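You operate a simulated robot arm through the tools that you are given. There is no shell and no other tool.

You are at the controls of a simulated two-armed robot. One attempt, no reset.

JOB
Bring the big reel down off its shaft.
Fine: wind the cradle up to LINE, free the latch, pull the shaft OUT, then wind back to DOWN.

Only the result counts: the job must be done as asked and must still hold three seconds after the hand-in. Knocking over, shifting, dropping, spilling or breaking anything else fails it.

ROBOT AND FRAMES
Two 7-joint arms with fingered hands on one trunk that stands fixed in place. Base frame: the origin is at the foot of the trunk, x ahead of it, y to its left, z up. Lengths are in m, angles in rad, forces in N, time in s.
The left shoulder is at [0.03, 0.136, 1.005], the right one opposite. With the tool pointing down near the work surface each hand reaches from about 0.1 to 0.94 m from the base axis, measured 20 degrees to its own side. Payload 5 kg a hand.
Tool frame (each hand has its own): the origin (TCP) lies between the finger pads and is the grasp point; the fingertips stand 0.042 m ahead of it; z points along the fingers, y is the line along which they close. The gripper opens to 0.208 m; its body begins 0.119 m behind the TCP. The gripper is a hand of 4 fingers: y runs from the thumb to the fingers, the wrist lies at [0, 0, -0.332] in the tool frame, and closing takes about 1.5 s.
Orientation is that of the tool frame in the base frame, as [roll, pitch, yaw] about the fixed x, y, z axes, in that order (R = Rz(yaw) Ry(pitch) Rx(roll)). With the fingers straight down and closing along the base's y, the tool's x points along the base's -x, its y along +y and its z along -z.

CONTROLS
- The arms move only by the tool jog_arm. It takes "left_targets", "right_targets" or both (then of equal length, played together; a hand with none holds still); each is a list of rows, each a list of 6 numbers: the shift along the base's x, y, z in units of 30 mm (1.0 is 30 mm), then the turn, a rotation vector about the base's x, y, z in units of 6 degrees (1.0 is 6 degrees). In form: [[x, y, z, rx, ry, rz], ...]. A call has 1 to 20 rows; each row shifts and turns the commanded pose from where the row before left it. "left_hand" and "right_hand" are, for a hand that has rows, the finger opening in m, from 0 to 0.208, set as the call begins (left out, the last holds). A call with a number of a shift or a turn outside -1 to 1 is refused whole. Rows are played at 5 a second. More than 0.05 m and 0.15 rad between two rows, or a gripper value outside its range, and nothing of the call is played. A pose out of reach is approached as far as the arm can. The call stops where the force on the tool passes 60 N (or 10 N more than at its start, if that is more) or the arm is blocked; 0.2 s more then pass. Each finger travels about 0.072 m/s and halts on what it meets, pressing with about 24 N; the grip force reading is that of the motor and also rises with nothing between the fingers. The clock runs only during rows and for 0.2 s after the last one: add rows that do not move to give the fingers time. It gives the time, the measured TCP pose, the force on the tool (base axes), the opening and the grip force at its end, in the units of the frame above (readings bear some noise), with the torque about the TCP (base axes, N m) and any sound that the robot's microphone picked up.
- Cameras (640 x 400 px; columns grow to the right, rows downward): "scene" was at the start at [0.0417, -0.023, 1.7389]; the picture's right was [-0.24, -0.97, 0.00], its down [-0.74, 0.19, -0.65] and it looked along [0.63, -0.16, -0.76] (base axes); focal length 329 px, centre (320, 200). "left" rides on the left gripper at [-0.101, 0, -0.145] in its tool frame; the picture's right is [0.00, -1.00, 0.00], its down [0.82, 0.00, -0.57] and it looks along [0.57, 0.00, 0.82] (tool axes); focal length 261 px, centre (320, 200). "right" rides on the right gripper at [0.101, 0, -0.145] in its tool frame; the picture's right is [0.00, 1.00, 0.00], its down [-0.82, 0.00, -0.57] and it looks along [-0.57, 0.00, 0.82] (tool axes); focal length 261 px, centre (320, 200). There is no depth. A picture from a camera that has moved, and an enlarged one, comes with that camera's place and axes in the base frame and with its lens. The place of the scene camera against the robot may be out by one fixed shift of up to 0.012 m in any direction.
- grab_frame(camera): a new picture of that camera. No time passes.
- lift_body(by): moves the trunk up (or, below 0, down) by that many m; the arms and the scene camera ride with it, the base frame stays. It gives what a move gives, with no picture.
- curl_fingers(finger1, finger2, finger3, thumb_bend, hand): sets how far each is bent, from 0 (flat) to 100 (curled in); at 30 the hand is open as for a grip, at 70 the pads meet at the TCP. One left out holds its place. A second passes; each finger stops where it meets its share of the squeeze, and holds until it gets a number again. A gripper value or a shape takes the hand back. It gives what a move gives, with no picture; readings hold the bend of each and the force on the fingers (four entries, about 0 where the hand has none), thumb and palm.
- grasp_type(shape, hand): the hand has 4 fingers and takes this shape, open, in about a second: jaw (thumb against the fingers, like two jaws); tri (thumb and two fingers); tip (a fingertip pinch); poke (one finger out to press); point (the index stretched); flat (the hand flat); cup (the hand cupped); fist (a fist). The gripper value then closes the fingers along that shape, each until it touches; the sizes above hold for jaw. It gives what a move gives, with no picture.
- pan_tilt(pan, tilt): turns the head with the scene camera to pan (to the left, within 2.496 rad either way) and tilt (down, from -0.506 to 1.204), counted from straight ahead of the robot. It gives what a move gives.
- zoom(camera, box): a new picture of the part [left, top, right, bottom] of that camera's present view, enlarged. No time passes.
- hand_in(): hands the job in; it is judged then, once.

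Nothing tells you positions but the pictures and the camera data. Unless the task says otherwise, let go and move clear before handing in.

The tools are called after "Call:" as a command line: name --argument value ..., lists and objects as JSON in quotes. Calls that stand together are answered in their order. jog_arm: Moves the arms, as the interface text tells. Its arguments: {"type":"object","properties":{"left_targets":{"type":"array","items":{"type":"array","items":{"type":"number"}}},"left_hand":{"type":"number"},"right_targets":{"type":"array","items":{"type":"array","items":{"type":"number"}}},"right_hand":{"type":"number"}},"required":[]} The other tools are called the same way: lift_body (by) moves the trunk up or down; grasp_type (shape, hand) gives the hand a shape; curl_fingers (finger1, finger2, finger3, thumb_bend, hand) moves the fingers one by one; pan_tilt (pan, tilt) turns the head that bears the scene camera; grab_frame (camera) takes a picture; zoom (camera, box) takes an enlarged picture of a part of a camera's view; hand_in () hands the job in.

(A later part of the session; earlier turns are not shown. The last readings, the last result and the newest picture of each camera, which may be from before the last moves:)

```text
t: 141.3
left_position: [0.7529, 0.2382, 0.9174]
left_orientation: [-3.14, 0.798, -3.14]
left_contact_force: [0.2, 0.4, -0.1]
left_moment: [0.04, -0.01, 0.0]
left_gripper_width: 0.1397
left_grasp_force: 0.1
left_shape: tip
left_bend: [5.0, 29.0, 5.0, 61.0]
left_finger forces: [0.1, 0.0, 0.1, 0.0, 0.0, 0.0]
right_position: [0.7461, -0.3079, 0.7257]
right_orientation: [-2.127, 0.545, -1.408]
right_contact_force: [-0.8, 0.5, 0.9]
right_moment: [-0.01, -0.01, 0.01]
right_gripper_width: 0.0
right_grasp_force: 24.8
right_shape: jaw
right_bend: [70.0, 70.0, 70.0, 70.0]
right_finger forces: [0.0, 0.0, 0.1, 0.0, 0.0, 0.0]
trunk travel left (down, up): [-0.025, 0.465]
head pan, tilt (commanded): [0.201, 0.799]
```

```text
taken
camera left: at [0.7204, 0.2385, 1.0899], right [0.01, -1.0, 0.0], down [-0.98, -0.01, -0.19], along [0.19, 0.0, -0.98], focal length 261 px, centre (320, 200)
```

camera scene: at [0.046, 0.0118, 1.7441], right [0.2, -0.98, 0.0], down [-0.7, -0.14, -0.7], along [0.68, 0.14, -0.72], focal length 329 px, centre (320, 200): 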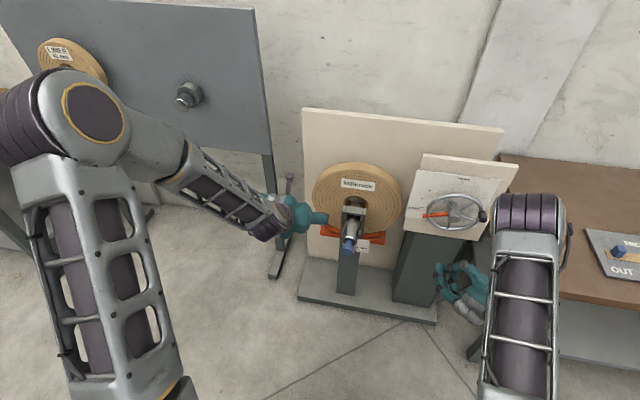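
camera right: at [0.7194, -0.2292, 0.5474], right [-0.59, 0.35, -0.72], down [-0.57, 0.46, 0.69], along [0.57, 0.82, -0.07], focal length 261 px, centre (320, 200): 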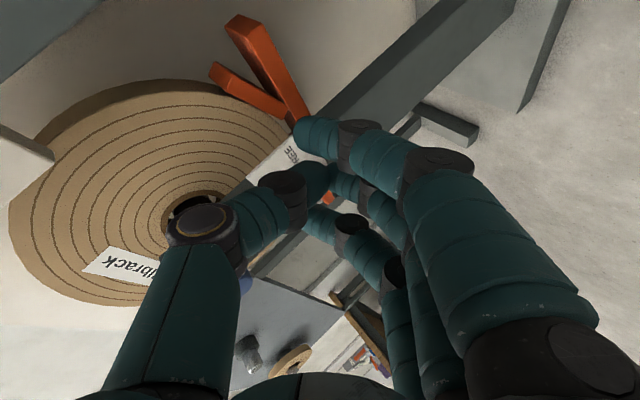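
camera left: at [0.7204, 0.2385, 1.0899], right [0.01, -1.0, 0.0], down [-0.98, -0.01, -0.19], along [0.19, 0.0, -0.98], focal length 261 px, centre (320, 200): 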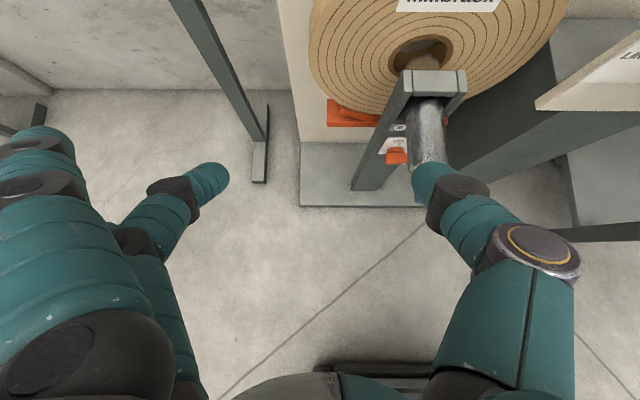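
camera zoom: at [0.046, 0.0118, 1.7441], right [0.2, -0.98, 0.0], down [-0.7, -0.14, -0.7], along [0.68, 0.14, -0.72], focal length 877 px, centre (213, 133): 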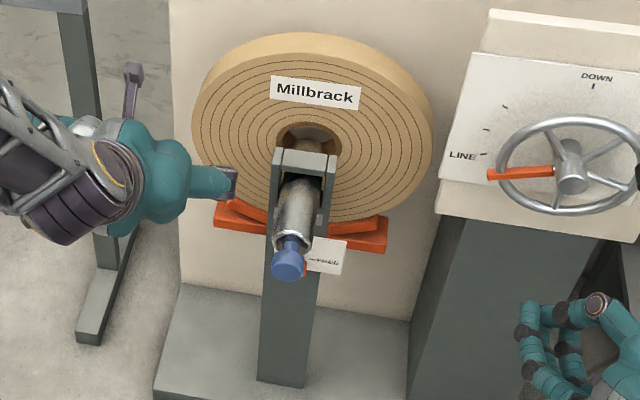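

The shaft is out and the reel rests on the cradle. I move the left hand further aside and check the shaft label.

Call:
zoom --camera "left" --box '[370, 20, 480, 180]'

Call:
jog_arm --left_targets '[[-0.5, 1, 0.3, 0, 0, 0], [-0.5, 1, 0.3, 0, 0, 0], [0, 1, 0, 0, 0, 0], [0, 1, 0, 0, 0, 0], [0, 1, 0, 0, 0, 0], [0, 0, 0, 0, 0, 0]]'

Call:
grab_frame --camera "left"

```text
2.50 times, centred on (425, 100) of left
camera zoom: at [0.7204, 0.2385, 1.0899], right [0.01, -1.0, 0.0], down [-0.98, -0.01, -0.19], along [0.19, 0.0, -0.98], focal length 652 px, centre (58, 450)
```

zoom: 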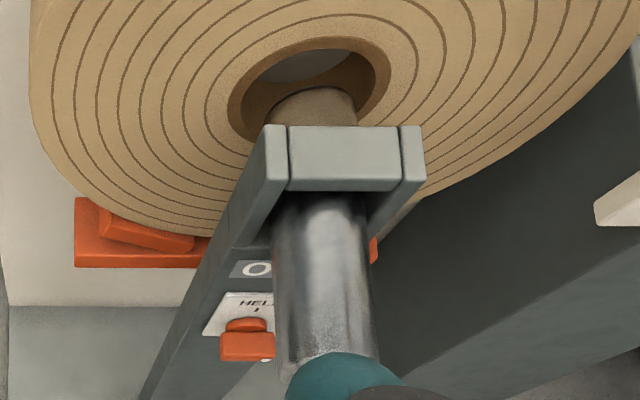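

```text
t: 142.7
left_position: [0.7269, 0.3882, 0.9313]
left_orientation: [3.141, 0.802, -3.14]
left_contact_force: [0.3, 0.1, 0.3]
left_moment: [0.01, 0.04, 0.0]
left_gripper_width: 0.1395
left_grasp_force: 0.0
left_shape: tip
left_bend: [5.0, 29.0, 5.0, 61.0]
left_finger forces: [0.0, 0.0, 0.0, 0.1, 0.1, 0.1]
right_position: [0.7466, -0.3088, 0.7249]
right_orientation: [-2.127, 0.547, -1.408]
right_contact_force: [0.2, 0.0, -0.7]
right_moment: [0.04, -0.03, 0.02]
right_gripper_width: 0.0
right_grasp_force: 24.2
right_shape: jaw
right_bend: [70.0, 70.0, 70.0, 70.0]
right_finger forces: [0.1, 0.1, 0.1, 0.1, 0.0, 0.0]
trunk travel left (down, up): [-0.025, 0.465]
head pan, tilt (commanded): [0.201, 0.799]
```

```text
taken
camera left: at [0.6925, 0.3881, 1.1041], right [0.01, -1.0, 0.0], down [-0.98, -0.01, -0.19], along [0.19, 0.0, -0.98], focal length 261 px, centre (320, 200)
```

left: 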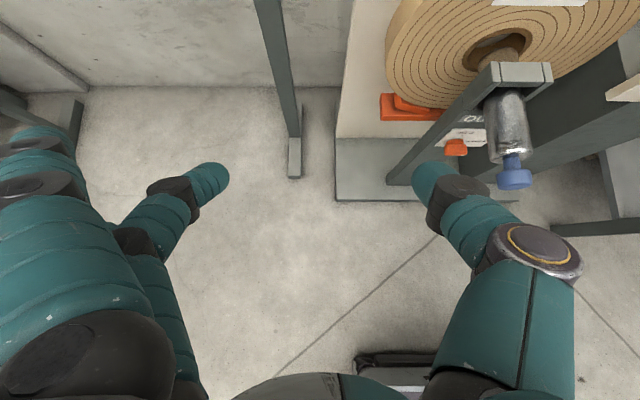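

The label now reads OUT. There is still something brownish visible in the reel's bore, so I'll look closer.

Call:
zoom --camera "left" --box '[430, 0, 590, 200]'

Call:
zoom --camera "scene" --box '[330, 180, 390, 270]'

Call:
grab_frame --camera "right"

```text
2.00 times, centred on (510, 100) of left
camera zoom: at [0.6925, 0.3881, 1.1041], right [0.01, -1.0, 0.0], down [-0.98, -0.01, -0.19], along [0.19, 0.0, -0.98], focal length 521 px, centre (-60, 400)
```

zoom: 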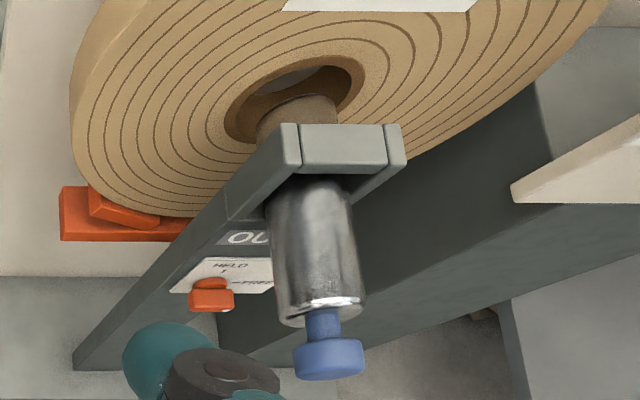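

```text
4.44 times, centred on (360, 225) of scene
camera zoom: at [0.0458, 0.0117, 1.7442], right [0.2, -0.98, 0.0], down [-0.7, -0.14, -0.7], along [0.68, 0.14, -0.72], focal length 1462 px, centre (142, 89)
```

zoom: 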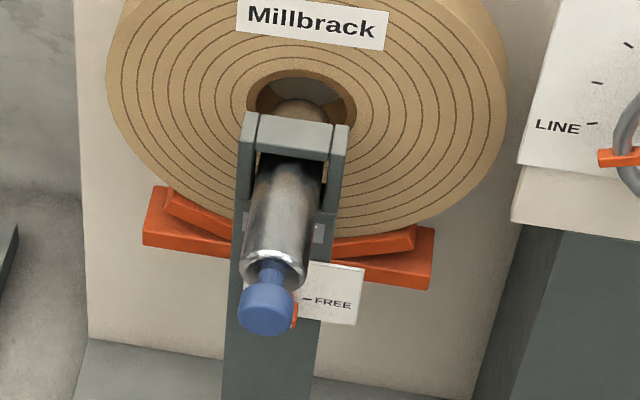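

```text
taken
camera right: at [0.6468, -0.4506, 0.7383], right [-0.59, 0.35, -0.72], down [-0.56, 0.46, 0.69], along [0.57, 0.82, -0.07], focal length 261 px, centre (320, 200)
```

right: 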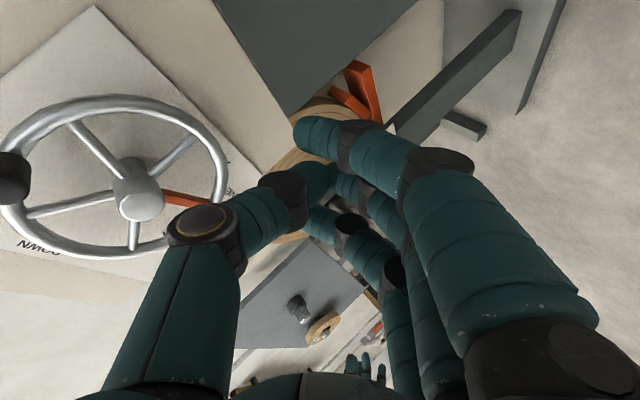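

The label shows OUT and daylight is visible through the bore above the shaft end. Now I wind back: the right hand rolls round again, clear of the wheel, so its index side can push the handle counter-clockwise.

Call:
jog_arm --right_targets '[[0, 0.307, 0.047, 1, 0, 0], [0, 0.3, 0.077, 1, 0, 0], [0, 0.29, 0.11, 1, 0, 0], [0, 0.277, 0.14, 1, 0, 0], [0, 0.263, 0.167, 1, 0, 0], [0, 0.24, 0.193, 1, 0, 0], [0, 0.22, 0.217, 1, 0, 0], [0, 0.197, 0.24, 1, 0, 0], [0, 0.173, 0.257, 1, 0, 0], [0, 0.14, 0.277, 1, 0, 0], [0, 0.113, 0.287, 1, 0, 0], [0, 0.083, 0.3, 1, 0, 0], [0, 0.05, 0.307, 1, 0, 0], [0, 0.02, 0.307, 1, 0, 0], [0, -0.013, 0.31, 1, 0, 0], [0, -0.047, 0.307, 1, 0, 0], [0, -0.077, 0.3, 1, 0, 0], [0, -0.11, 0.29, 1, 0, 0]]'

Call:
jog_arm --right_targets '[[0, -0.14, 0.277, 1, 0, 0], [0, -0.167, 0.263, 1, 0, 0], [0, -0.193, 0.24, 1, 0, 0], [0, -0.217, 0.22, 1, 0, 0], [0, -0.24, 0.197, 1, 0, 0], [0, -0.257, 0.173, 1, 0, 0], [0, -0.277, 0.143, 1, 0, 0], [0, -0.287, 0.11, 1, 0, 0], [0, -0.3, 0.083, 1, 0, 0], [0, -0.307, 0.05, 1, 0, 0], [0, -0.307, 0.02, 1, 0, 0], [0, -0.31, -0.013, 1, 0, 0], [0, -0.307, -0.047, 1, 0, 0], [0, -0.3, -0.077, 1, 0, 0], [0, -0.29, -0.11, 1, 0, 0], [0, -0.277, -0.14, 1, 0, 0], [0, -0.263, -0.167, 1, 0, 0], [0, 0, 0, 0, 0, 0]]'

Call:
pan_tilt --pan -0.25 --tilt 0.8

Call:
grab_frame --camera "scene"

Call:
grab_frame --camera "right"

```text
t: 146.5
left_position: [0.7264, 0.3879, 0.9314]
left_orientation: [3.141, 0.801, -3.14]
left_contact_force: [-0.3, -0.4, 0.1]
left_moment: [0.04, -0.02, -0.02]
left_gripper_width: 0.1397
left_grasp_force: 0.1
left_shape: tip
left_bend: [5.0, 29.0, 5.0, 61.0]
left_finger forces: [0.0, 0.1, 0.1, 0.0, 0.0, 0.0]
right_position: [0.7468, -0.2359, 0.8495]
right_orientation: [0.812, 0.693, 1.39]
right_contact_force: [0.2, 0.5, 0.4]
right_moment: [0.0, -0.02, 0.01]
right_gripper_width: 0.0003
right_grasp_force: 24.0
right_shape: jaw
right_bend: [70.0, 70.0, 70.0, 70.0]
right_finger forces: [0.1, 0.0, 0.1, 0.1, 0.0, 0.0]
trunk travel left (down, up): [-0.025, 0.465]
head pan, tilt (commanded): [0.201, 0.799]
```

```text
t: 150.3
left_position: [0.7262, 0.388, 0.9318]
left_orientation: [-3.141, 0.8, -3.14]
left_contact_force: [-0.9, 0.7, -0.2]
left_moment: [-0.01, -0.02, -0.02]
left_gripper_width: 0.1398
left_grasp_force: 0.1
left_shape: tip
left_bend: [5.0, 29.0, 5.0, 61.0]
left_finger forces: [0.0, 0.1, 0.1, 0.0, 0.0, 0.0]
right_position: [0.7468, -0.3674, 0.886]
right_orientation: [1.182, -1.059, 1.283]
right_contact_force: [-0.2, -0.3, 0.2]
right_moment: [0.0, 0.0, 0.01]
right_gripper_width: 0.0
right_grasp_force: 24.5
right_shape: jaw
right_bend: [70.0, 70.0, 70.0, 70.0]
right_finger forces: [0.0, 0.0, 0.1, 0.0, 0.0, 0.0]
trunk travel left (down, up): [-0.025, 0.465]
head pan, tilt (commanded): [0.201, 0.799]
```

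```text
t: 151.2
left_position: [0.7259, 0.3861, 0.9308]
left_orientation: [3.141, 0.803, -3.139]
left_contact_force: [0.3, -0.3, 0.9]
left_moment: [0.02, -0.01, -0.04]
left_gripper_width: 0.1396
left_grasp_force: 0.0
left_shape: tip
left_bend: [5.0, 29.0, 5.0, 61.0]
left_finger forces: [0.0, 0.0, 0.1, 0.0, 0.0, 0.1]
right_position: [0.7468, -0.3675, 0.8847]
right_orientation: [1.183, -1.058, 1.282]
right_contact_force: [0.6, -0.5, 0.1]
right_moment: [0.04, 0.02, 0.0]
right_gripper_width: 0.0
right_grasp_force: 23.9
right_shape: jaw
right_bend: [70.0, 70.0, 70.0, 70.0]
right_finger forces: [0.0, 0.0, 0.0, 0.1, 0.1, 0.0]
trunk travel left (down, up): [-0.025, 0.465]
head pan, tilt (commanded): [-0.25, 0.799]
```

```text
taken
camera scene: at [0.0448, -0.0238, 1.7442], right [-0.25, -0.97, 0.0], down [-0.69, 0.18, -0.7], along [0.68, -0.17, -0.72], focal length 329 px, centre (320, 200)
```

scene: 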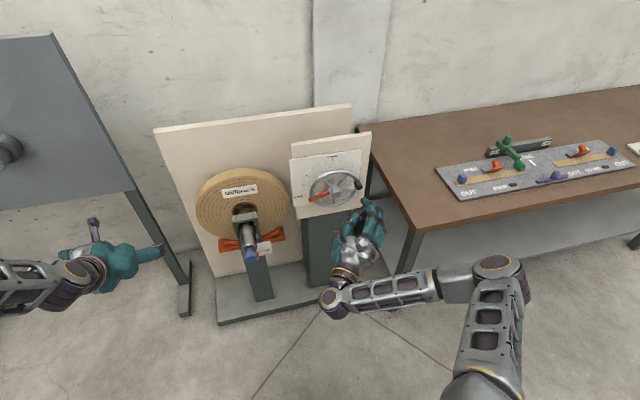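

```text
taken
camera right: at [0.6471, -0.2358, 0.9473], right [-0.59, -0.67, 0.45], down [-0.57, -0.05, -0.82], along [0.57, -0.74, -0.35], focal length 261 px, centre (320, 200)
```

right: 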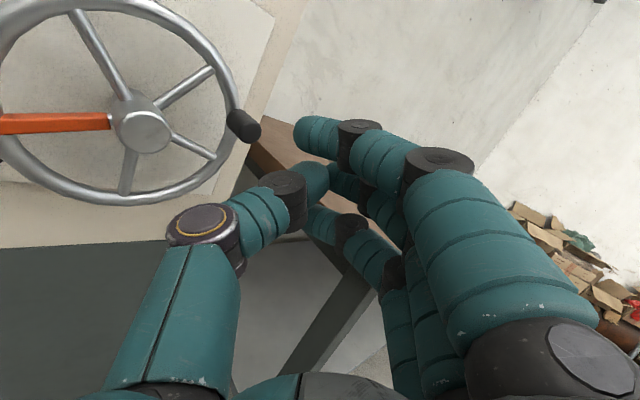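

The hand is in the right roll. I drop it below the handle on its clockwise side and move in to depth.

Call:
jog_arm --right_targets '[[0, -0.217, -0.877, 0, 0, 0], [0, -0.217, -0.877, 0, 0, 0], [0, -0.217, -0.877, 0, 0, 0], [0.925, 0, 0, 0, 0, 0], [0.925, 0, 0, 0, 0, 0], [0.925, 0, 0, 0, 0, 0], [0.925, 0, 0, 0, 0, 0], [0, 0, 0, 0, 0, 0]]'

Call:
grab_frame --camera "right"

Call:
zoom --camera "scene" --box '[285, 130, 405, 250]'

```text
t: 153.0
left_position: [0.7262, 0.3878, 0.9307]
left_orientation: [-3.141, 0.802, -3.14]
left_contact_force: [0.1, 0.3, -0.5]
left_moment: [-0.02, 0.0, -0.01]
left_gripper_width: 0.1397
left_grasp_force: 0.1
left_shape: tip
left_bend: [5.0, 29.0, 5.0, 61.0]
left_finger forces: [0.0, 0.1, 0.0, 0.0, 0.1, 0.0]
right_position: [0.8547, -0.3868, 0.8071]
right_orientation: [1.183, -1.057, 1.282]
right_contact_force: [0.0, -0.8, 1.0]
right_moment: [0.0, 0.01, 0.01]
right_gripper_width: 0.0
right_grasp_force: 24.3
right_shape: jaw
right_bend: [70.0, 70.0, 70.0, 70.0]
right_finger forces: [0.0, 0.0, 0.0, 0.1, 0.0, 0.0]
trunk travel left (down, up): [-0.025, 0.465]
head pan, tilt (commanded): [-0.25, 0.799]
```

```text
taken
camera right: at [0.7553, -0.2545, 0.8683], right [-0.59, -0.67, 0.45], down [-0.57, -0.05, -0.82], along [0.57, -0.74, -0.35], focal length 261 px, centre (320, 200)
```

right: 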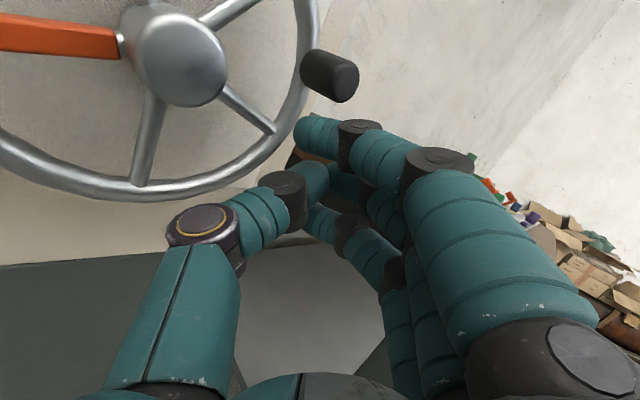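

```text
3.33 times, centred on (345, 190) of scene
camera zoom: at [0.0446, -0.024, 1.7442], right [-0.25, -0.97, 0.0], down [-0.69, 0.18, -0.7], along [0.68, -0.17, -0.72], focal length 1097 px, centre (237, 233)
```

zoom: 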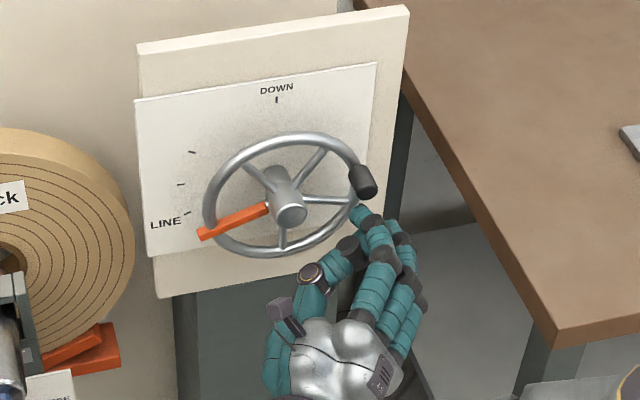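

Index right under the handle on its clockwise side. I close the gap and start turning counter-clockwise, carrying the hand rigidly about the wheel axis, 24° first.

Call:
jog_arm --right_targets '[[0, -0.06, 0.15, 0, 0, 0], [0, -0.06, 0.15, 0, 0, 0], [0, -0.06, 0.15, 0, 0, 0], [0, -0.05, 0.167, -0.5, 0, 0], [0, -0.041, 0.17, -0.5, 0, 0], [0, -0.032, 0.172, -0.5, 0, 0], [0, -0.023, 0.173, -0.5, 0, 0], [0, -0.014, 0.174, -0.5, 0, 0], [0, -0.005, 0.174, -0.5, 0, 0]]'

Call:
grab_frame --camera "right"

Call:
zoom --camera "scene" --box '[285, 130, 405, 250]'

```text
t: 155.0
left_position: [0.7266, 0.3879, 0.9313]
left_orientation: [3.141, 0.801, -3.14]
left_contact_force: [-0.2, -0.2, -0.6]
left_moment: [0.02, -0.01, 0.01]
left_gripper_width: 0.1395
left_grasp_force: 0.1
left_shape: tip
left_bend: [5.0, 29.0, 5.0, 61.0]
left_finger forces: [0.0, 0.0, 0.0, 0.1, 0.1, 0.1]
right_position: [0.8579, -0.3972, 0.8513]
right_orientation: [1.06, -0.753, 1.378]
right_contact_force: [-1.2, 0.7, 0.1]
right_moment: [-0.02, 0.04, 0.0]
right_gripper_width: 0.0003
right_grasp_force: 23.7
right_shape: jaw
right_bend: [70.0, 70.0, 70.0, 70.0]
right_finger forces: [0.5, 0.0, 0.0, 0.0, 0.0, 0.0]
trunk travel left (down, up): [-0.025, 0.465]
head pan, tilt (commanded): [-0.25, 0.799]
```

```text
taken
camera right: at [0.7582, -0.2526, 0.8688], right [-0.59, -0.5, 0.63], down [-0.57, -0.3, -0.77], along [0.57, -0.81, -0.1], focal length 261 px, centre (320, 200)
```

right: 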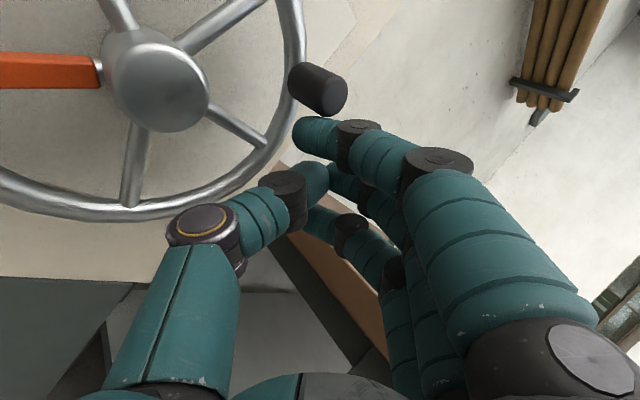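

```text
3.33 times, centred on (345, 190) of scene
camera zoom: at [0.0449, -0.0239, 1.7442], right [-0.25, -0.97, 0.0], down [-0.69, 0.18, -0.7], along [0.68, -0.17, -0.72], focal length 1097 px, centre (237, 233)
```

zoom: 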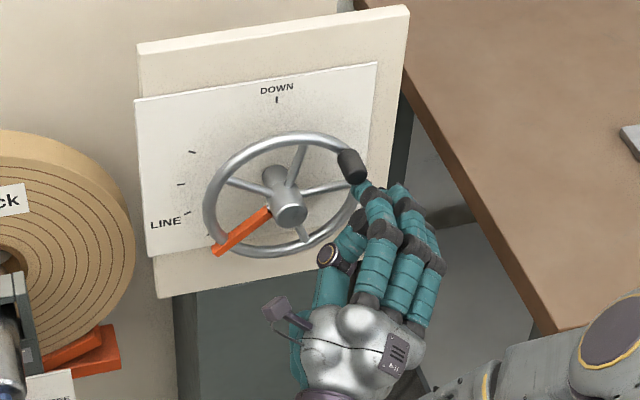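

The wheel is winding back with almost no effort. I continue 36°.

Call:
jog_arm --right_targets '[[0, 0.005, 0.174, -0.5, 0, 0], [0, 0.014, 0.174, -0.5, 0, 0], [0, 0.023, 0.173, -0.5, 0, 0], [0, 0.032, 0.172, -0.5, 0, 0], [0, 0.041, 0.17, -0.5, 0, 0], [0, 0.05, 0.167, -0.5, 0, 0], [0, 0.058, 0.164, -0.5, 0, 0], [0, 0.067, 0.161, -0.5, 0, 0], [0, 0.075, 0.157, -0.5, 0, 0], [0, 0.083, 0.153, -0.5, 0, 0], [0, 0.091, 0.149, -0.5, 0, 0], [0, 0.099, 0.144, -0.5, 0, 0]]'

Call:
grab_frame --camera "right"

Call:
grab_frame --camera "scene"

```text
t: 157.6
left_position: [0.7266, 0.3887, 0.9315]
left_orientation: [3.14, 0.802, -3.138]
left_contact_force: [1.1, 0.6, 0.1]
left_moment: [-0.04, -0.01, -0.02]
left_gripper_width: 0.1399
left_grasp_force: 0.0
left_shape: tip
left_bend: [5.0, 29.0, 5.0, 61.0]
left_finger forces: [0.1, 0.1, 0.1, 0.1, 0.1, 0.0]
right_position: [0.8574, -0.3783, 0.9117]
right_orientation: [0.945, -0.132, 1.43]
right_contact_force: [0.1, 0.0, 0.8]
right_moment: [0.0, 0.02, -0.04]
right_gripper_width: 0.0
right_grasp_force: 23.8
right_shape: jaw
right_bend: [70.0, 70.0, 70.0, 70.0]
right_finger forces: [0.2, 0.0, 0.0, 0.0, 0.0, 0.0]
trunk travel left (down, up): [-0.025, 0.465]
head pan, tilt (commanded): [-0.25, 0.799]
```

```text
taken
camera right: at [0.7577, -0.251, 0.8399], right [-0.59, -0.03, 0.8], down [-0.56, -0.7, -0.44], along [0.57, -0.72, 0.4], focal length 261 px, centre (320, 200)
```

right: 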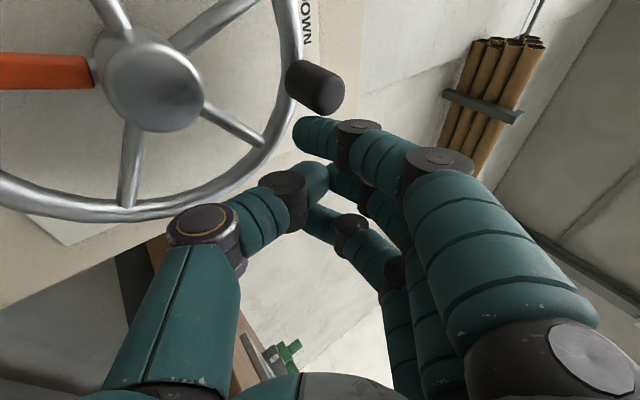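

```text
taken
camera scene: at [0.0447, -0.0237, 1.7442], right [-0.25, -0.97, 0.0], down [-0.69, 0.18, -0.7], along [0.68, -0.17, -0.72], focal length 329 px, centre (320, 200)
```

scene: 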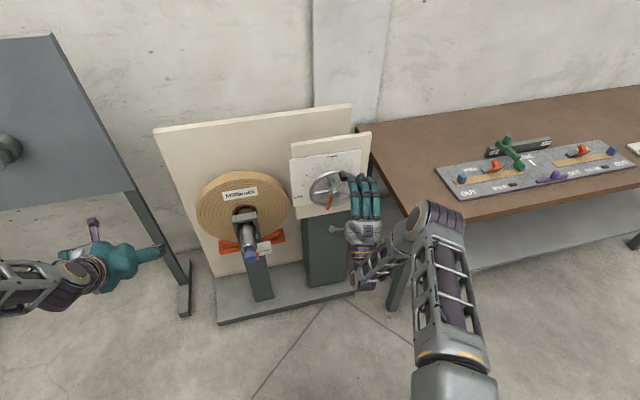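

Going smoothly; pointer near the bottom and the reel coming down. I continue 36° more.

Call:
jog_arm --right_targets '[[0, 0.106, 0.138, -0.5, 0, 0], [0, 0.113, 0.133, -0.5, 0, 0], [0, 0.12, 0.127, -0.5, 0, 0], [0, 0.127, 0.12, -0.5, 0, 0], [0, 0.133, 0.113, -0.5, 0, 0], [0, 0.138, 0.106, -0.5, 0, 0], [0, 0.144, 0.099, -0.5, 0, 0], [0, 0.149, 0.091, -0.5, 0, 0], [0, 0.153, 0.083, -0.5, 0, 0], [0, 0.157, 0.075, -0.5, 0, 0], [0, 0.161, 0.067, -0.5, 0, 0], [0, 0.164, 0.058, -0.5, 0, 0]]'

Call:
grab_frame --camera "right"

Call:
grab_frame --camera "scene"

```text
t: 160.2
left_position: [0.7252, 0.389, 0.9303]
left_orientation: [3.141, 0.803, -3.14]
left_contact_force: [0.0, -0.3, 0.2]
left_moment: [0.01, 0.02, -0.02]
left_gripper_width: 0.1396
left_grasp_force: 0.1
left_shape: tip
left_bend: [5.0, 29.0, 5.0, 61.0]
left_finger forces: [0.0, 0.0, 0.0, 0.0, 0.0, 0.0]
right_position: [0.858, -0.3289, 0.9484]
right_orientation: [0.855, 0.489, 1.412]
right_contact_force: [0.1, -0.2, -0.2]
right_moment: [0.0, 0.01, 0.0]
right_gripper_width: 0.0001
right_grasp_force: 23.8
right_shape: jaw
right_bend: [70.0, 70.0, 70.0, 70.0]
right_finger forces: [0.3, 0.0, 0.0, 0.0, 0.0, 0.0]
trunk travel left (down, up): [-0.025, 0.465]
head pan, tilt (commanded): [-0.25, 0.799]
```

```text
taken
camera right: at [0.759, -0.2665, 0.8166], right [-0.59, 0.45, 0.67], down [-0.56, -0.82, 0.05], along [0.57, -0.35, 0.74], focal length 261 px, centre (320, 200)
```

right: 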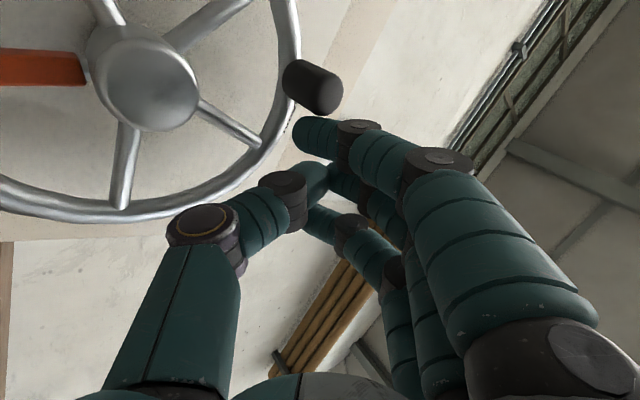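

```text
taken
camera scene: at [0.0448, -0.0239, 1.7442], right [-0.25, -0.97, 0.0], down [-0.69, 0.18, -0.7], along [0.68, -0.17, -0.72], focal length 329 px, centre (320, 200)
```

scene: 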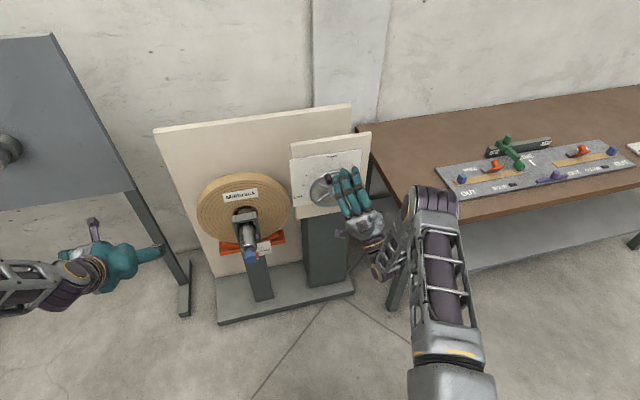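

Still fine. Next 36°.

Call:
jog_arm --right_targets '[[0, 0.167, 0.05, -0.5, 0, 0], [0, 0.17, 0.041, -0.5, 0, 0], [0, 0.172, 0.032, -0.5, 0, 0], [0, 0.173, 0.023, -0.5, 0, 0], [0, 0.174, 0.014, -0.5, 0, 0], [0, 0.174, 0.005, -0.5, 0, 0], [0, 0.174, -0.005, -0.5, 0, 0], [0, 0.174, -0.014, -0.5, 0, 0], [0, 0.173, -0.023, -0.5, 0, 0], [0, 0.172, -0.032, -0.5, 0, 0], [0, 0.17, -0.041, -0.5, 0, 0], [0, 0.167, -0.05, -0.5, 0, 0]]'

Call:
grab_frame --camera "right"

Call:
grab_frame --camera "scene"

```text
t: 162.8
left_position: [0.7259, 0.3884, 0.9317]
left_orientation: [-3.141, 0.801, -3.137]
left_contact_force: [0.5, 0.2, -0.7]
left_moment: [-0.02, -0.01, -0.04]
left_gripper_width: 0.1399
left_grasp_force: 0.1
left_shape: tip
left_bend: [5.0, 29.0, 5.0, 61.0]
left_finger forces: [0.0, 0.0, 0.0, 0.0, 0.0, 0.0]
right_position: [0.8591, -0.2669, 0.9447]
right_orientation: [0.644, 1.105, 1.257]
right_contact_force: [-0.5, 0.4, -0.6]
right_moment: [-0.01, -0.01, 0.02]
right_gripper_width: 0.0
right_grasp_force: 23.9
right_shape: jaw
right_bend: [70.0, 70.0, 70.0, 70.0]
right_finger forces: [0.0, 0.1, 0.0, 0.0, 0.0, 0.0]
trunk travel left (down, up): [-0.025, 0.465]
head pan, tilt (commanded): [-0.25, 0.799]
```

```text
taken
camera right: at [0.7587, -0.2931, 0.804], right [-0.59, 0.76, 0.27], down [-0.56, -0.64, 0.53], along [0.57, 0.16, 0.8], focal length 261 px, centre (320, 200)
```

right: 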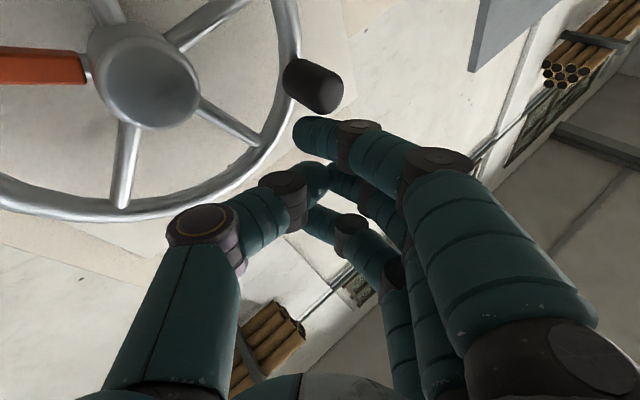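

```text
taken
camera scene: at [0.0448, -0.0238, 1.7442], right [-0.25, -0.97, 0.0], down [-0.69, 0.18, -0.7], along [0.68, -0.17, -0.72], focal length 329 px, centre (320, 200)
```

scene: 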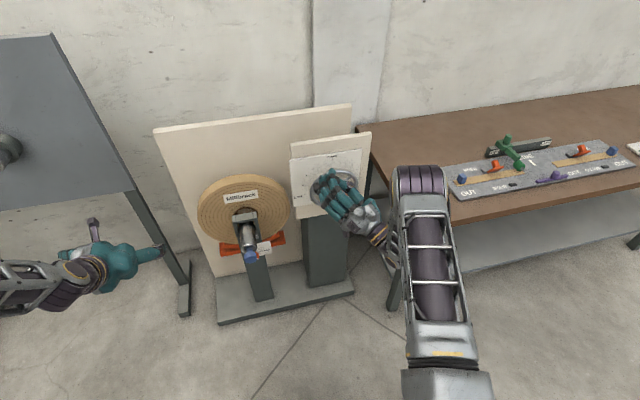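

Continuing another 36°.

Call:
jog_arm --right_targets '[[0, 0.164, -0.058, -0.5, 0, 0], [0, 0.161, -0.067, -0.5, 0, 0], [0, 0.157, -0.075, -0.5, 0, 0], [0, 0.153, -0.083, -0.5, 0, 0], [0, 0.149, -0.091, -0.5, 0, 0], [0, 0.144, -0.099, -0.5, 0, 0], [0, 0.138, -0.106, -0.5, 0, 0], [0, 0.133, -0.113, -0.5, 0, 0], [0, 0.127, -0.12, -0.5, 0, 0], [0, 0.12, -0.127, -0.5, 0, 0], [0, 0.113, -0.133, -0.5, 0, 0], [0, 0.106, -0.138, -0.5, 0, 0]]'

Call:
grab_frame --camera "right"

Call:
grab_frame --camera "scene"

```text
t: 165.4
left_position: [0.7264, 0.3881, 0.9307]
left_orientation: [-3.141, 0.801, -3.139]
left_contact_force: [-0.2, -0.5, -0.3]
left_moment: [-0.02, 0.02, 0.0]
left_gripper_width: 0.1395
left_grasp_force: 0.1
left_shape: tip
left_bend: [5.0, 29.0, 5.0, 61.0]
left_finger forces: [0.0, 0.0, 0.0, 0.0, 0.1, 0.1]
right_position: [0.8593, -0.2177, 0.91]
right_orientation: [-1.565, 1.342, -0.912]
right_contact_force: [0.0, 0.4, 0.1]
right_moment: [0.02, -0.01, -0.01]
right_gripper_width: 0.0003
right_grasp_force: 23.6
right_shape: jaw
right_bend: [70.0, 70.0, 70.0, 70.0]
right_finger forces: [0.1, 0.0, 0.0, 0.1, 0.0, 0.0]
trunk travel left (down, up): [-0.025, 0.465]
head pan, tilt (commanded): [-0.25, 0.799]
```

```text
taken
camera right: at [0.759, -0.3217, 0.8112], right [-0.59, 0.77, -0.22], down [-0.56, -0.2, 0.8], along [0.57, 0.6, 0.56], focal length 261 px, centre (320, 200)
```

right: 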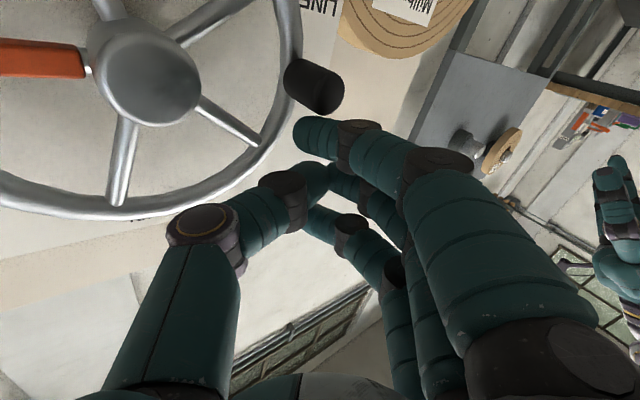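

```text
taken
camera scene: at [0.0449, -0.0238, 1.7442], right [-0.25, -0.97, 0.0], down [-0.69, 0.18, -0.7], along [0.68, -0.17, -0.72], focal length 329 px, centre (320, 200)
```

scene: 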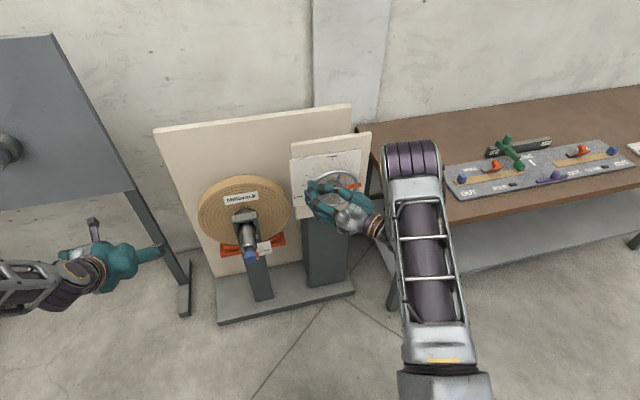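

Handle is on the left side now, pointer at the right. Another 36°.

Call:
jog_arm --right_targets '[[0, 0.099, -0.144, -0.5, 0, 0], [0, 0.091, -0.149, -0.5, 0, 0], [0, 0.083, -0.153, -0.5, 0, 0], [0, 0.075, -0.157, -0.5, 0, 0], [0, 0.067, -0.161, -0.5, 0, 0], [0, 0.058, -0.164, -0.5, 0, 0], [0, 0.05, -0.167, -0.5, 0, 0], [0, 0.041, -0.17, -0.5, 0, 0], [0, 0.032, -0.172, -0.5, 0, 0], [0, 0.023, -0.173, -0.5, 0, 0], [0, 0.014, -0.174, -0.5, 0, 0], [0, 0.005, -0.174, -0.5, 0, 0]]'

Call:
grab_frame --camera "right"

Call:
grab_frame --camera "scene"

```text
t: 168.0
left_position: [0.7262, 0.3882, 0.9315]
left_orientation: [-3.141, 0.801, -3.139]
left_contact_force: [0.1, 0.5, -0.2]
left_moment: [-0.01, 0.0, -0.02]
left_gripper_width: 0.1392
left_grasp_force: 0.0
left_shape: tip
left_bend: [5.0, 29.0, 5.0, 61.0]
left_finger forces: [0.0, 0.0, 0.1, 0.0, 0.0, 0.0]
right_position: [0.8582, -0.1992, 0.8522]
right_orientation: [-2.083, 0.752, -1.38]
right_contact_force: [0.1, 0.4, -0.3]
right_moment: [-0.01, -0.02, -0.02]
right_gripper_width: 0.0002
right_grasp_force: 24.1
right_shape: jaw
right_bend: [70.0, 70.0, 70.0, 70.0]
right_finger forces: [0.1, 0.0, 0.1, 0.0, 0.1, 0.0]
trunk travel left (down, up): [-0.025, 0.465]
head pan, tilt (commanded): [-0.25, 0.799]
```

```text
taken
camera right: at [0.7582, -0.3417, 0.8345], right [-0.59, 0.49, -0.63], down [-0.56, 0.31, 0.77], along [0.57, 0.81, 0.1], focal length 261 px, centre (320, 200)
```

right: 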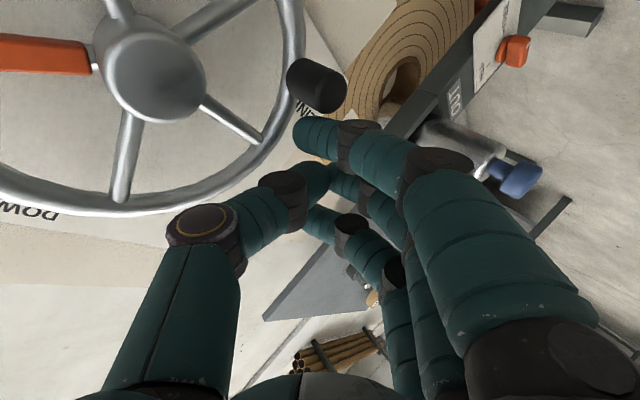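

```text
taken
camera scene: at [0.0451, -0.0239, 1.7442], right [-0.25, -0.97, 0.0], down [-0.69, 0.18, -0.7], along [0.68, -0.17, -0.72], focal length 329 px, centre (320, 200)
```

scene: 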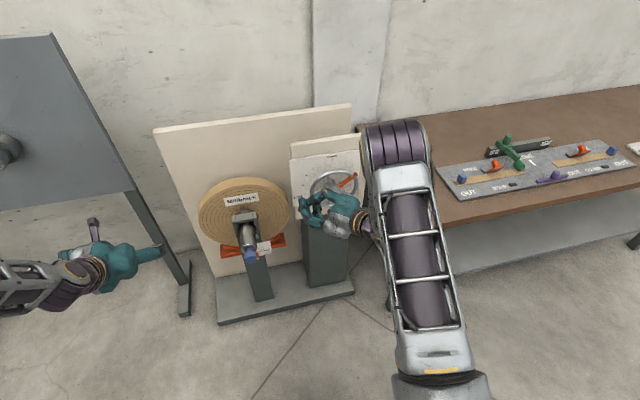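

The OUT label is clearly visible and the pointer is about 55° from DOWN. Another 36°.

Call:
jog_arm --right_targets '[[0, -0.005, -0.174, -0.5, 0, 0], [0, -0.014, -0.174, -0.5, 0, 0], [0, -0.023, -0.173, -0.5, 0, 0], [0, -0.032, -0.172, -0.5, 0, 0], [0, -0.041, -0.17, -0.5, 0, 0], [0, -0.05, -0.167, -0.5, 0, 0], [0, -0.058, -0.164, -0.5, 0, 0], [0, -0.067, -0.161, -0.5, 0, 0], [0, -0.075, -0.157, -0.5, 0, 0], [0, -0.083, -0.153, -0.5, 0, 0], [0, -0.091, -0.149, -0.5, 0, 0], [0, -0.099, -0.144, -0.5, 0, 0]]'

Call:
zoom --camera "scene" --box '[285, 130, 375, 230]'

Call:
grab_frame --camera "right"

```text
t: 170.6
left_position: [0.7259, 0.3886, 0.9315]
left_orientation: [-3.142, 0.799, -3.14]
left_contact_force: [-0.2, 0.4, -0.7]
left_moment: [0.0, 0.0, 0.0]
left_gripper_width: 0.1397
left_grasp_force: 0.1
left_shape: tip
left_bend: [5.0, 29.0, 5.0, 61.0]
left_finger forces: [0.0, 0.1, 0.0, 0.1, 0.0, 0.0]
right_position: [0.8572, -0.2174, 0.7922]
right_orientation: [-2.195, 0.13, -1.43]
right_contact_force: [0.0, 0.6, -0.2]
right_moment: [-0.01, -0.01, 0.01]
right_gripper_width: 0.0
right_grasp_force: 24.4
right_shape: jaw
right_bend: [70.0, 70.0, 70.0, 70.0]
right_finger forces: [0.0, 0.1, 0.0, 0.0, 0.1, 0.0]
trunk travel left (down, up): [-0.025, 0.465]
head pan, tilt (commanded): [-0.25, 0.799]
```

```text
4.00 times, centred on (330, 180) of scene
camera zoom: at [0.0451, -0.0235, 1.7442], right [-0.25, -0.97, 0.0], down [-0.69, 0.18, -0.7], along [0.68, -0.17, -0.72], focal length 1316 px, centre (280, 280)
```

zoom: 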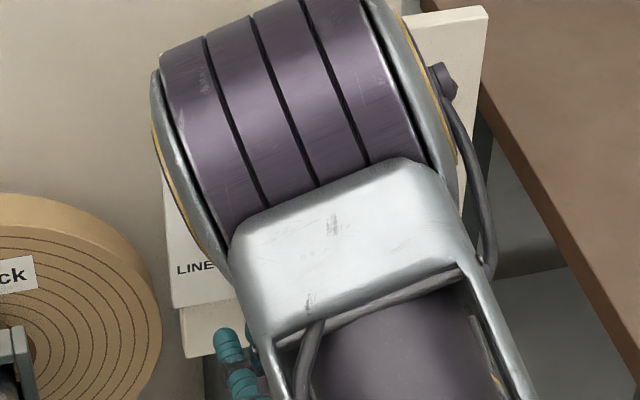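

```text
taken
camera right: at [0.7586, -0.3426, 0.8636], right [-0.59, 0.03, -0.8], down [-0.56, 0.7, 0.44], along [0.57, 0.72, -0.4], focal length 261 px, centre (320, 200)
```

right: 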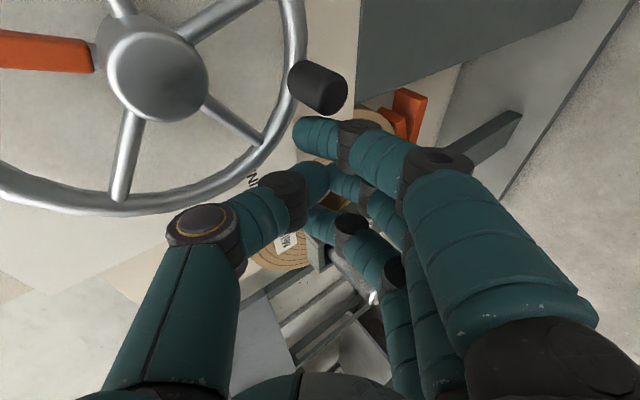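

About 16–18° remain to DOWN. I finish slowly and expect to feel the end stop.

Call:
jog_arm --right_targets '[[0, -0.106, -0.138, -0.5, 0, 0], [0, -0.113, -0.133, -0.5, 0, 0], [0, -0.12, -0.127, -0.5, 0, 0], [0, -0.127, -0.12, -0.5, 0, 0], [0, -0.066, -0.057, -0.25, 0, 0], [0, -0.066, -0.057, -0.25, 0, 0]]'

Call:
grab_frame --camera "right"

```text
t: 172.0
left_position: [0.7269, 0.3884, 0.9317]
left_orientation: [-3.141, 0.803, -3.139]
left_contact_force: [0.9, -0.4, 0.4]
left_moment: [0.01, -0.02, -0.01]
left_gripper_width: 0.1396
left_grasp_force: 0.0
left_shape: tip
left_bend: [5.0, 29.0, 5.0, 61.0]
left_finger forces: [0.0, 0.1, 0.1, 0.0, 0.0, 0.0]
right_position: [0.8586, -0.2347, 0.7744]
right_orientation: [-2.23, -0.129, -1.429]
right_contact_force: [-0.9, 6.1, 1.2]
right_moment: [0.03, -0.01, 0.06]
right_gripper_width: 0.0
right_grasp_force: 24.3
right_shape: jaw
right_bend: [70.0, 70.0, 70.0, 70.0]
right_finger forces: [6.7, 0.0, 0.0, 0.0, 0.0, 0.1]
trunk travel left (down, up): [-0.025, 0.465]
head pan, tilt (commanded): [-0.25, 0.799]
```

```text
taken
camera right: at [0.7578, -0.3375, 0.8757], right [-0.59, -0.18, -0.78], down [-0.57, 0.79, 0.25], along [0.57, 0.59, -0.57], focal length 261 px, centre (320, 200)
```

right: 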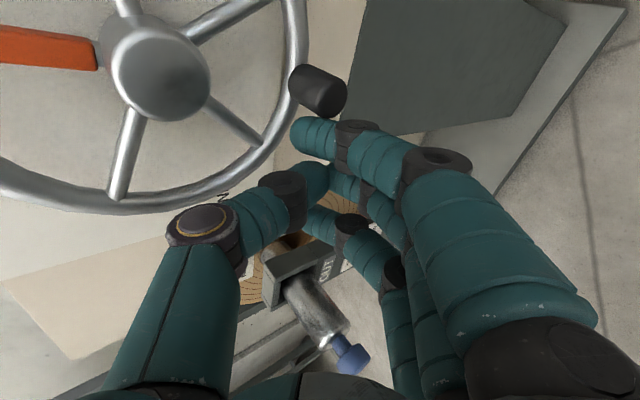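

Force is rising, likely the DOWN stop. One more small push to seat it, then I'll check.

Call:
jog_arm --right_targets '[[0, -0.05, -0.02, 0, 0, 0], [0, -0.05, -0.02, 0, 0, 0], [0, 0, 0, 0, 0, 0]]'

```text
t: 172.8
left_position: [0.7261, 0.3884, 0.93]
left_orientation: [3.142, 0.802, -3.138]
left_contact_force: [1.1, -0.7, 0.3]
left_moment: [-0.02, 0.04, -0.01]
left_gripper_width: 0.1397
left_grasp_force: 0.1
left_shape: tip
left_bend: [5.0, 29.0, 5.0, 61.0]
left_finger forces: [0.1, 0.1, 0.1, 0.0, 0.1, 0.0]
right_position: [0.8565, -0.2384, 0.7744]
right_orientation: [-2.23, -0.127, -1.431]
right_contact_force: [0.0, 3.6, 1.1]
right_moment: [-0.07, -0.07, 0.05]
right_gripper_width: 0.0
right_grasp_force: 24.2
right_shape: jaw
right_bend: [70.0, 70.0, 70.0, 70.0]
right_finger forces: [4.1, 0.0, 0.1, 0.0, 0.0, 0.0]
trunk travel left (down, up): [-0.025, 0.465]
head pan, tilt (commanded): [-0.25, 0.799]
```

Not at the stop yet; it still moved freely. I push on in small steps.

Call:
jog_arm --right_targets '[[0, -0.06, -0.01, 0, 0, 0], [0, -0.06, -0.01, 0, 0, 0], [0, -0.06, -0.01, 0, 0, 0], [0, 0, 0, 0, 0, 0]]'

Call:
grab_frame --camera "right"

```text
t: 173.8
left_position: [0.7271, 0.389, 0.9311]
left_orientation: [-3.141, 0.799, -3.139]
left_contact_force: [0.3, -0.3, -0.7]
left_moment: [-0.02, -0.01, -0.01]
left_gripper_width: 0.1398
left_grasp_force: 0.1
left_shape: tip
left_bend: [5.0, 29.0, 5.0, 61.0]
left_finger forces: [0.1, 0.1, 0.0, 0.0, 0.1, 0.0]
right_position: [0.8564, -0.2412, 0.7736]
right_orientation: [-2.23, -0.127, -1.429]
right_contact_force: [-1.7, 8.8, 1.2]
right_moment: [0.04, 0.0, 0.1]
right_gripper_width: 0.0
right_grasp_force: 23.5
right_shape: jaw
right_bend: [70.0, 70.0, 70.0, 70.0]
right_finger forces: [8.8, 0.1, 0.0, 0.0, 0.1, 0.0]
trunk travel left (down, up): [-0.025, 0.465]
head pan, tilt (commanded): [-0.25, 0.799]
```

```text
taken
camera right: at [0.7573, -0.3453, 0.8741], right [-0.59, -0.18, -0.78], down [-0.57, 0.79, 0.25], along [0.57, 0.59, -0.57], focal length 261 px, centre (320, 200)
```

right: 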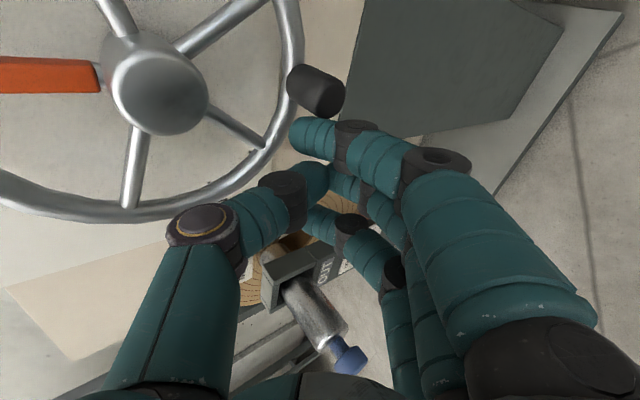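

Call:
jog_arm --right_targets '[[0, -0.06, 0, 0, 0, 0], [0, -0.06, 0, 0, 0, 0], [0, -0.06, 0, 0, 0, 0], [0, 0, 0, 0, 0, 0]]'

Call:
grab_frame --camera "right"

```text
t: 174.8
left_position: [0.7243, 0.3903, 0.9309]
left_orientation: [-3.141, 0.802, -3.137]
left_contact_force: [0.2, 0.2, -0.2]
left_moment: [0.03, 0.06, 0.01]
left_gripper_width: 0.1397
left_grasp_force: 0.1
left_shape: tip
left_bend: [5.0, 29.0, 5.0, 61.0]
left_finger forces: [0.0, 0.0, 0.0, 0.0, 0.0, 0.0]
right_position: [0.8562, -0.2427, 0.7729]
right_orientation: [-2.229, -0.127, -1.425]
right_contact_force: [-13.5, 35.9, 1.1]
right_moment: [0.27, 0.14, 0.13]
right_gripper_width: 0.0
right_grasp_force: 24.2
right_shape: jaw
right_bend: [70.0, 70.0, 70.0, 70.0]
right_finger forces: [37.1, 0.0, 0.1, 0.0, 0.0, 0.0]
trunk travel left (down, up): [-0.025, 0.465]
head pan, tilt (commanded): [-0.25, 0.799]
```

```text
taken
camera right: at [0.7578, -0.3464, 0.8728], right [-0.59, -0.18, -0.78], down [-0.57, 0.78, 0.25], along [0.57, 0.59, -0.57], focal length 261 px, centre (320, 200)
```

right: 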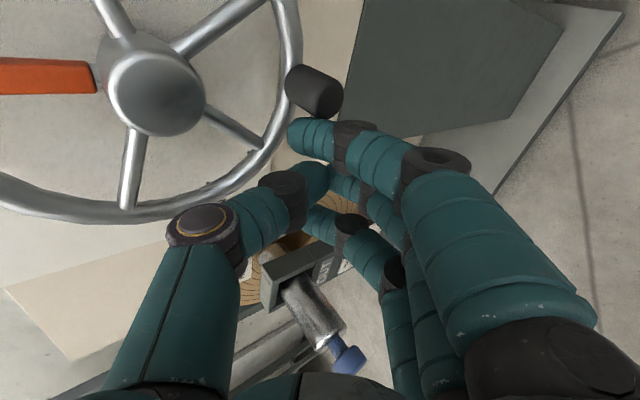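

Force jumped to 36 N with no more movement: that is the DOWN stop. I back the hand off and withdraw it from the wheel.

Call:
jog_arm --right_targets '[[0, 0.3, 0, 0, 0, 0], [0, 0.3, 0, 0, 0, 0], [-1, 0, 0, 0, 0, 0], [-1, 0, 0, 0, 0, 0], [-1, 0, 0, 0, 0, 0], [-0.8, -0.5, 0, 0, 0, 0], [0, -1, 0.3, 0, 0, 0], [0, -1, 0.5, 0, 0, 0], [0, -0.8, 0.5, 0, 0, 0], [0, 0, 0, 0, 0, 0]]'

Call:
grab_frame --camera "right"

Call:
grab_frame --camera "scene"

```text
t: 177.0
left_position: [0.7264, 0.3894, 0.932]
left_orientation: [-3.141, 0.8, -3.139]
left_contact_force: [0.0, 0.8, -0.4]
left_moment: [0.01, -0.01, -0.02]
left_gripper_width: 0.14
left_grasp_force: 0.1
left_shape: tip
left_bend: [5.0, 29.0, 5.0, 61.0]
left_finger forces: [0.0, 0.0, 0.0, 0.0, 0.0, 0.0]
right_position: [0.7414, -0.3289, 0.8108]
right_orientation: [-2.229, -0.128, -1.429]
right_contact_force: [-0.3, -0.4, -0.3]
right_moment: [-0.06, 0.04, 0.02]
right_gripper_width: 0.0
right_grasp_force: 24.3
right_shape: jaw
right_bend: [70.0, 70.0, 70.0, 70.0]
right_finger forces: [0.1, 0.1, 0.0, 0.1, 0.1, 0.1]
trunk travel left (down, up): [-0.025, 0.465]
head pan, tilt (commanded): [-0.25, 0.799]
```

```text
taken
camera right: at [0.6426, -0.4314, 0.9117], right [-0.59, -0.18, -0.78], down [-0.57, 0.79, 0.25], along [0.57, 0.59, -0.57], focal length 261 px, centre (320, 200)
```

right: 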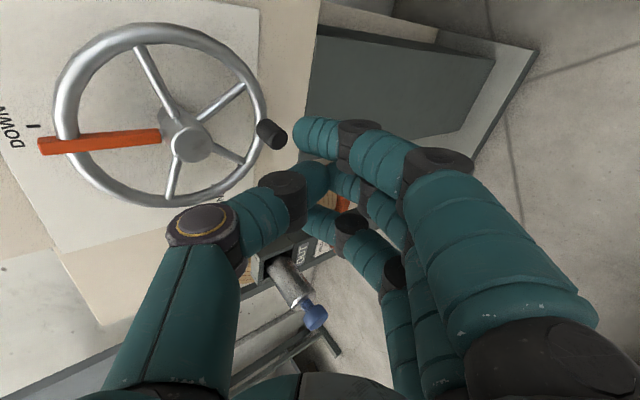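

```text
taken
camera scene: at [0.0448, -0.0235, 1.7442], right [-0.25, -0.97, 0.0], down [-0.69, 0.18, -0.7], along [0.68, -0.17, -0.72], focal length 329 px, centre (320, 200)
```

scene: 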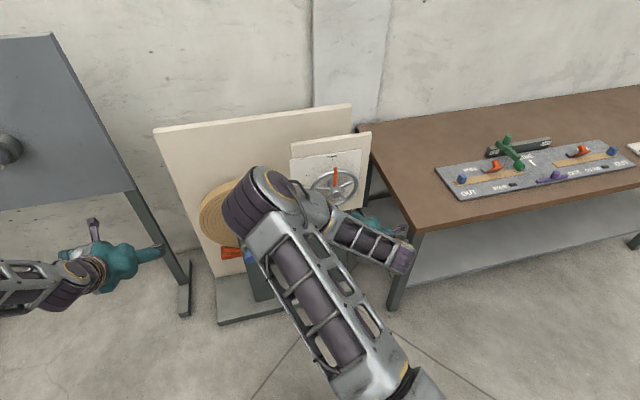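

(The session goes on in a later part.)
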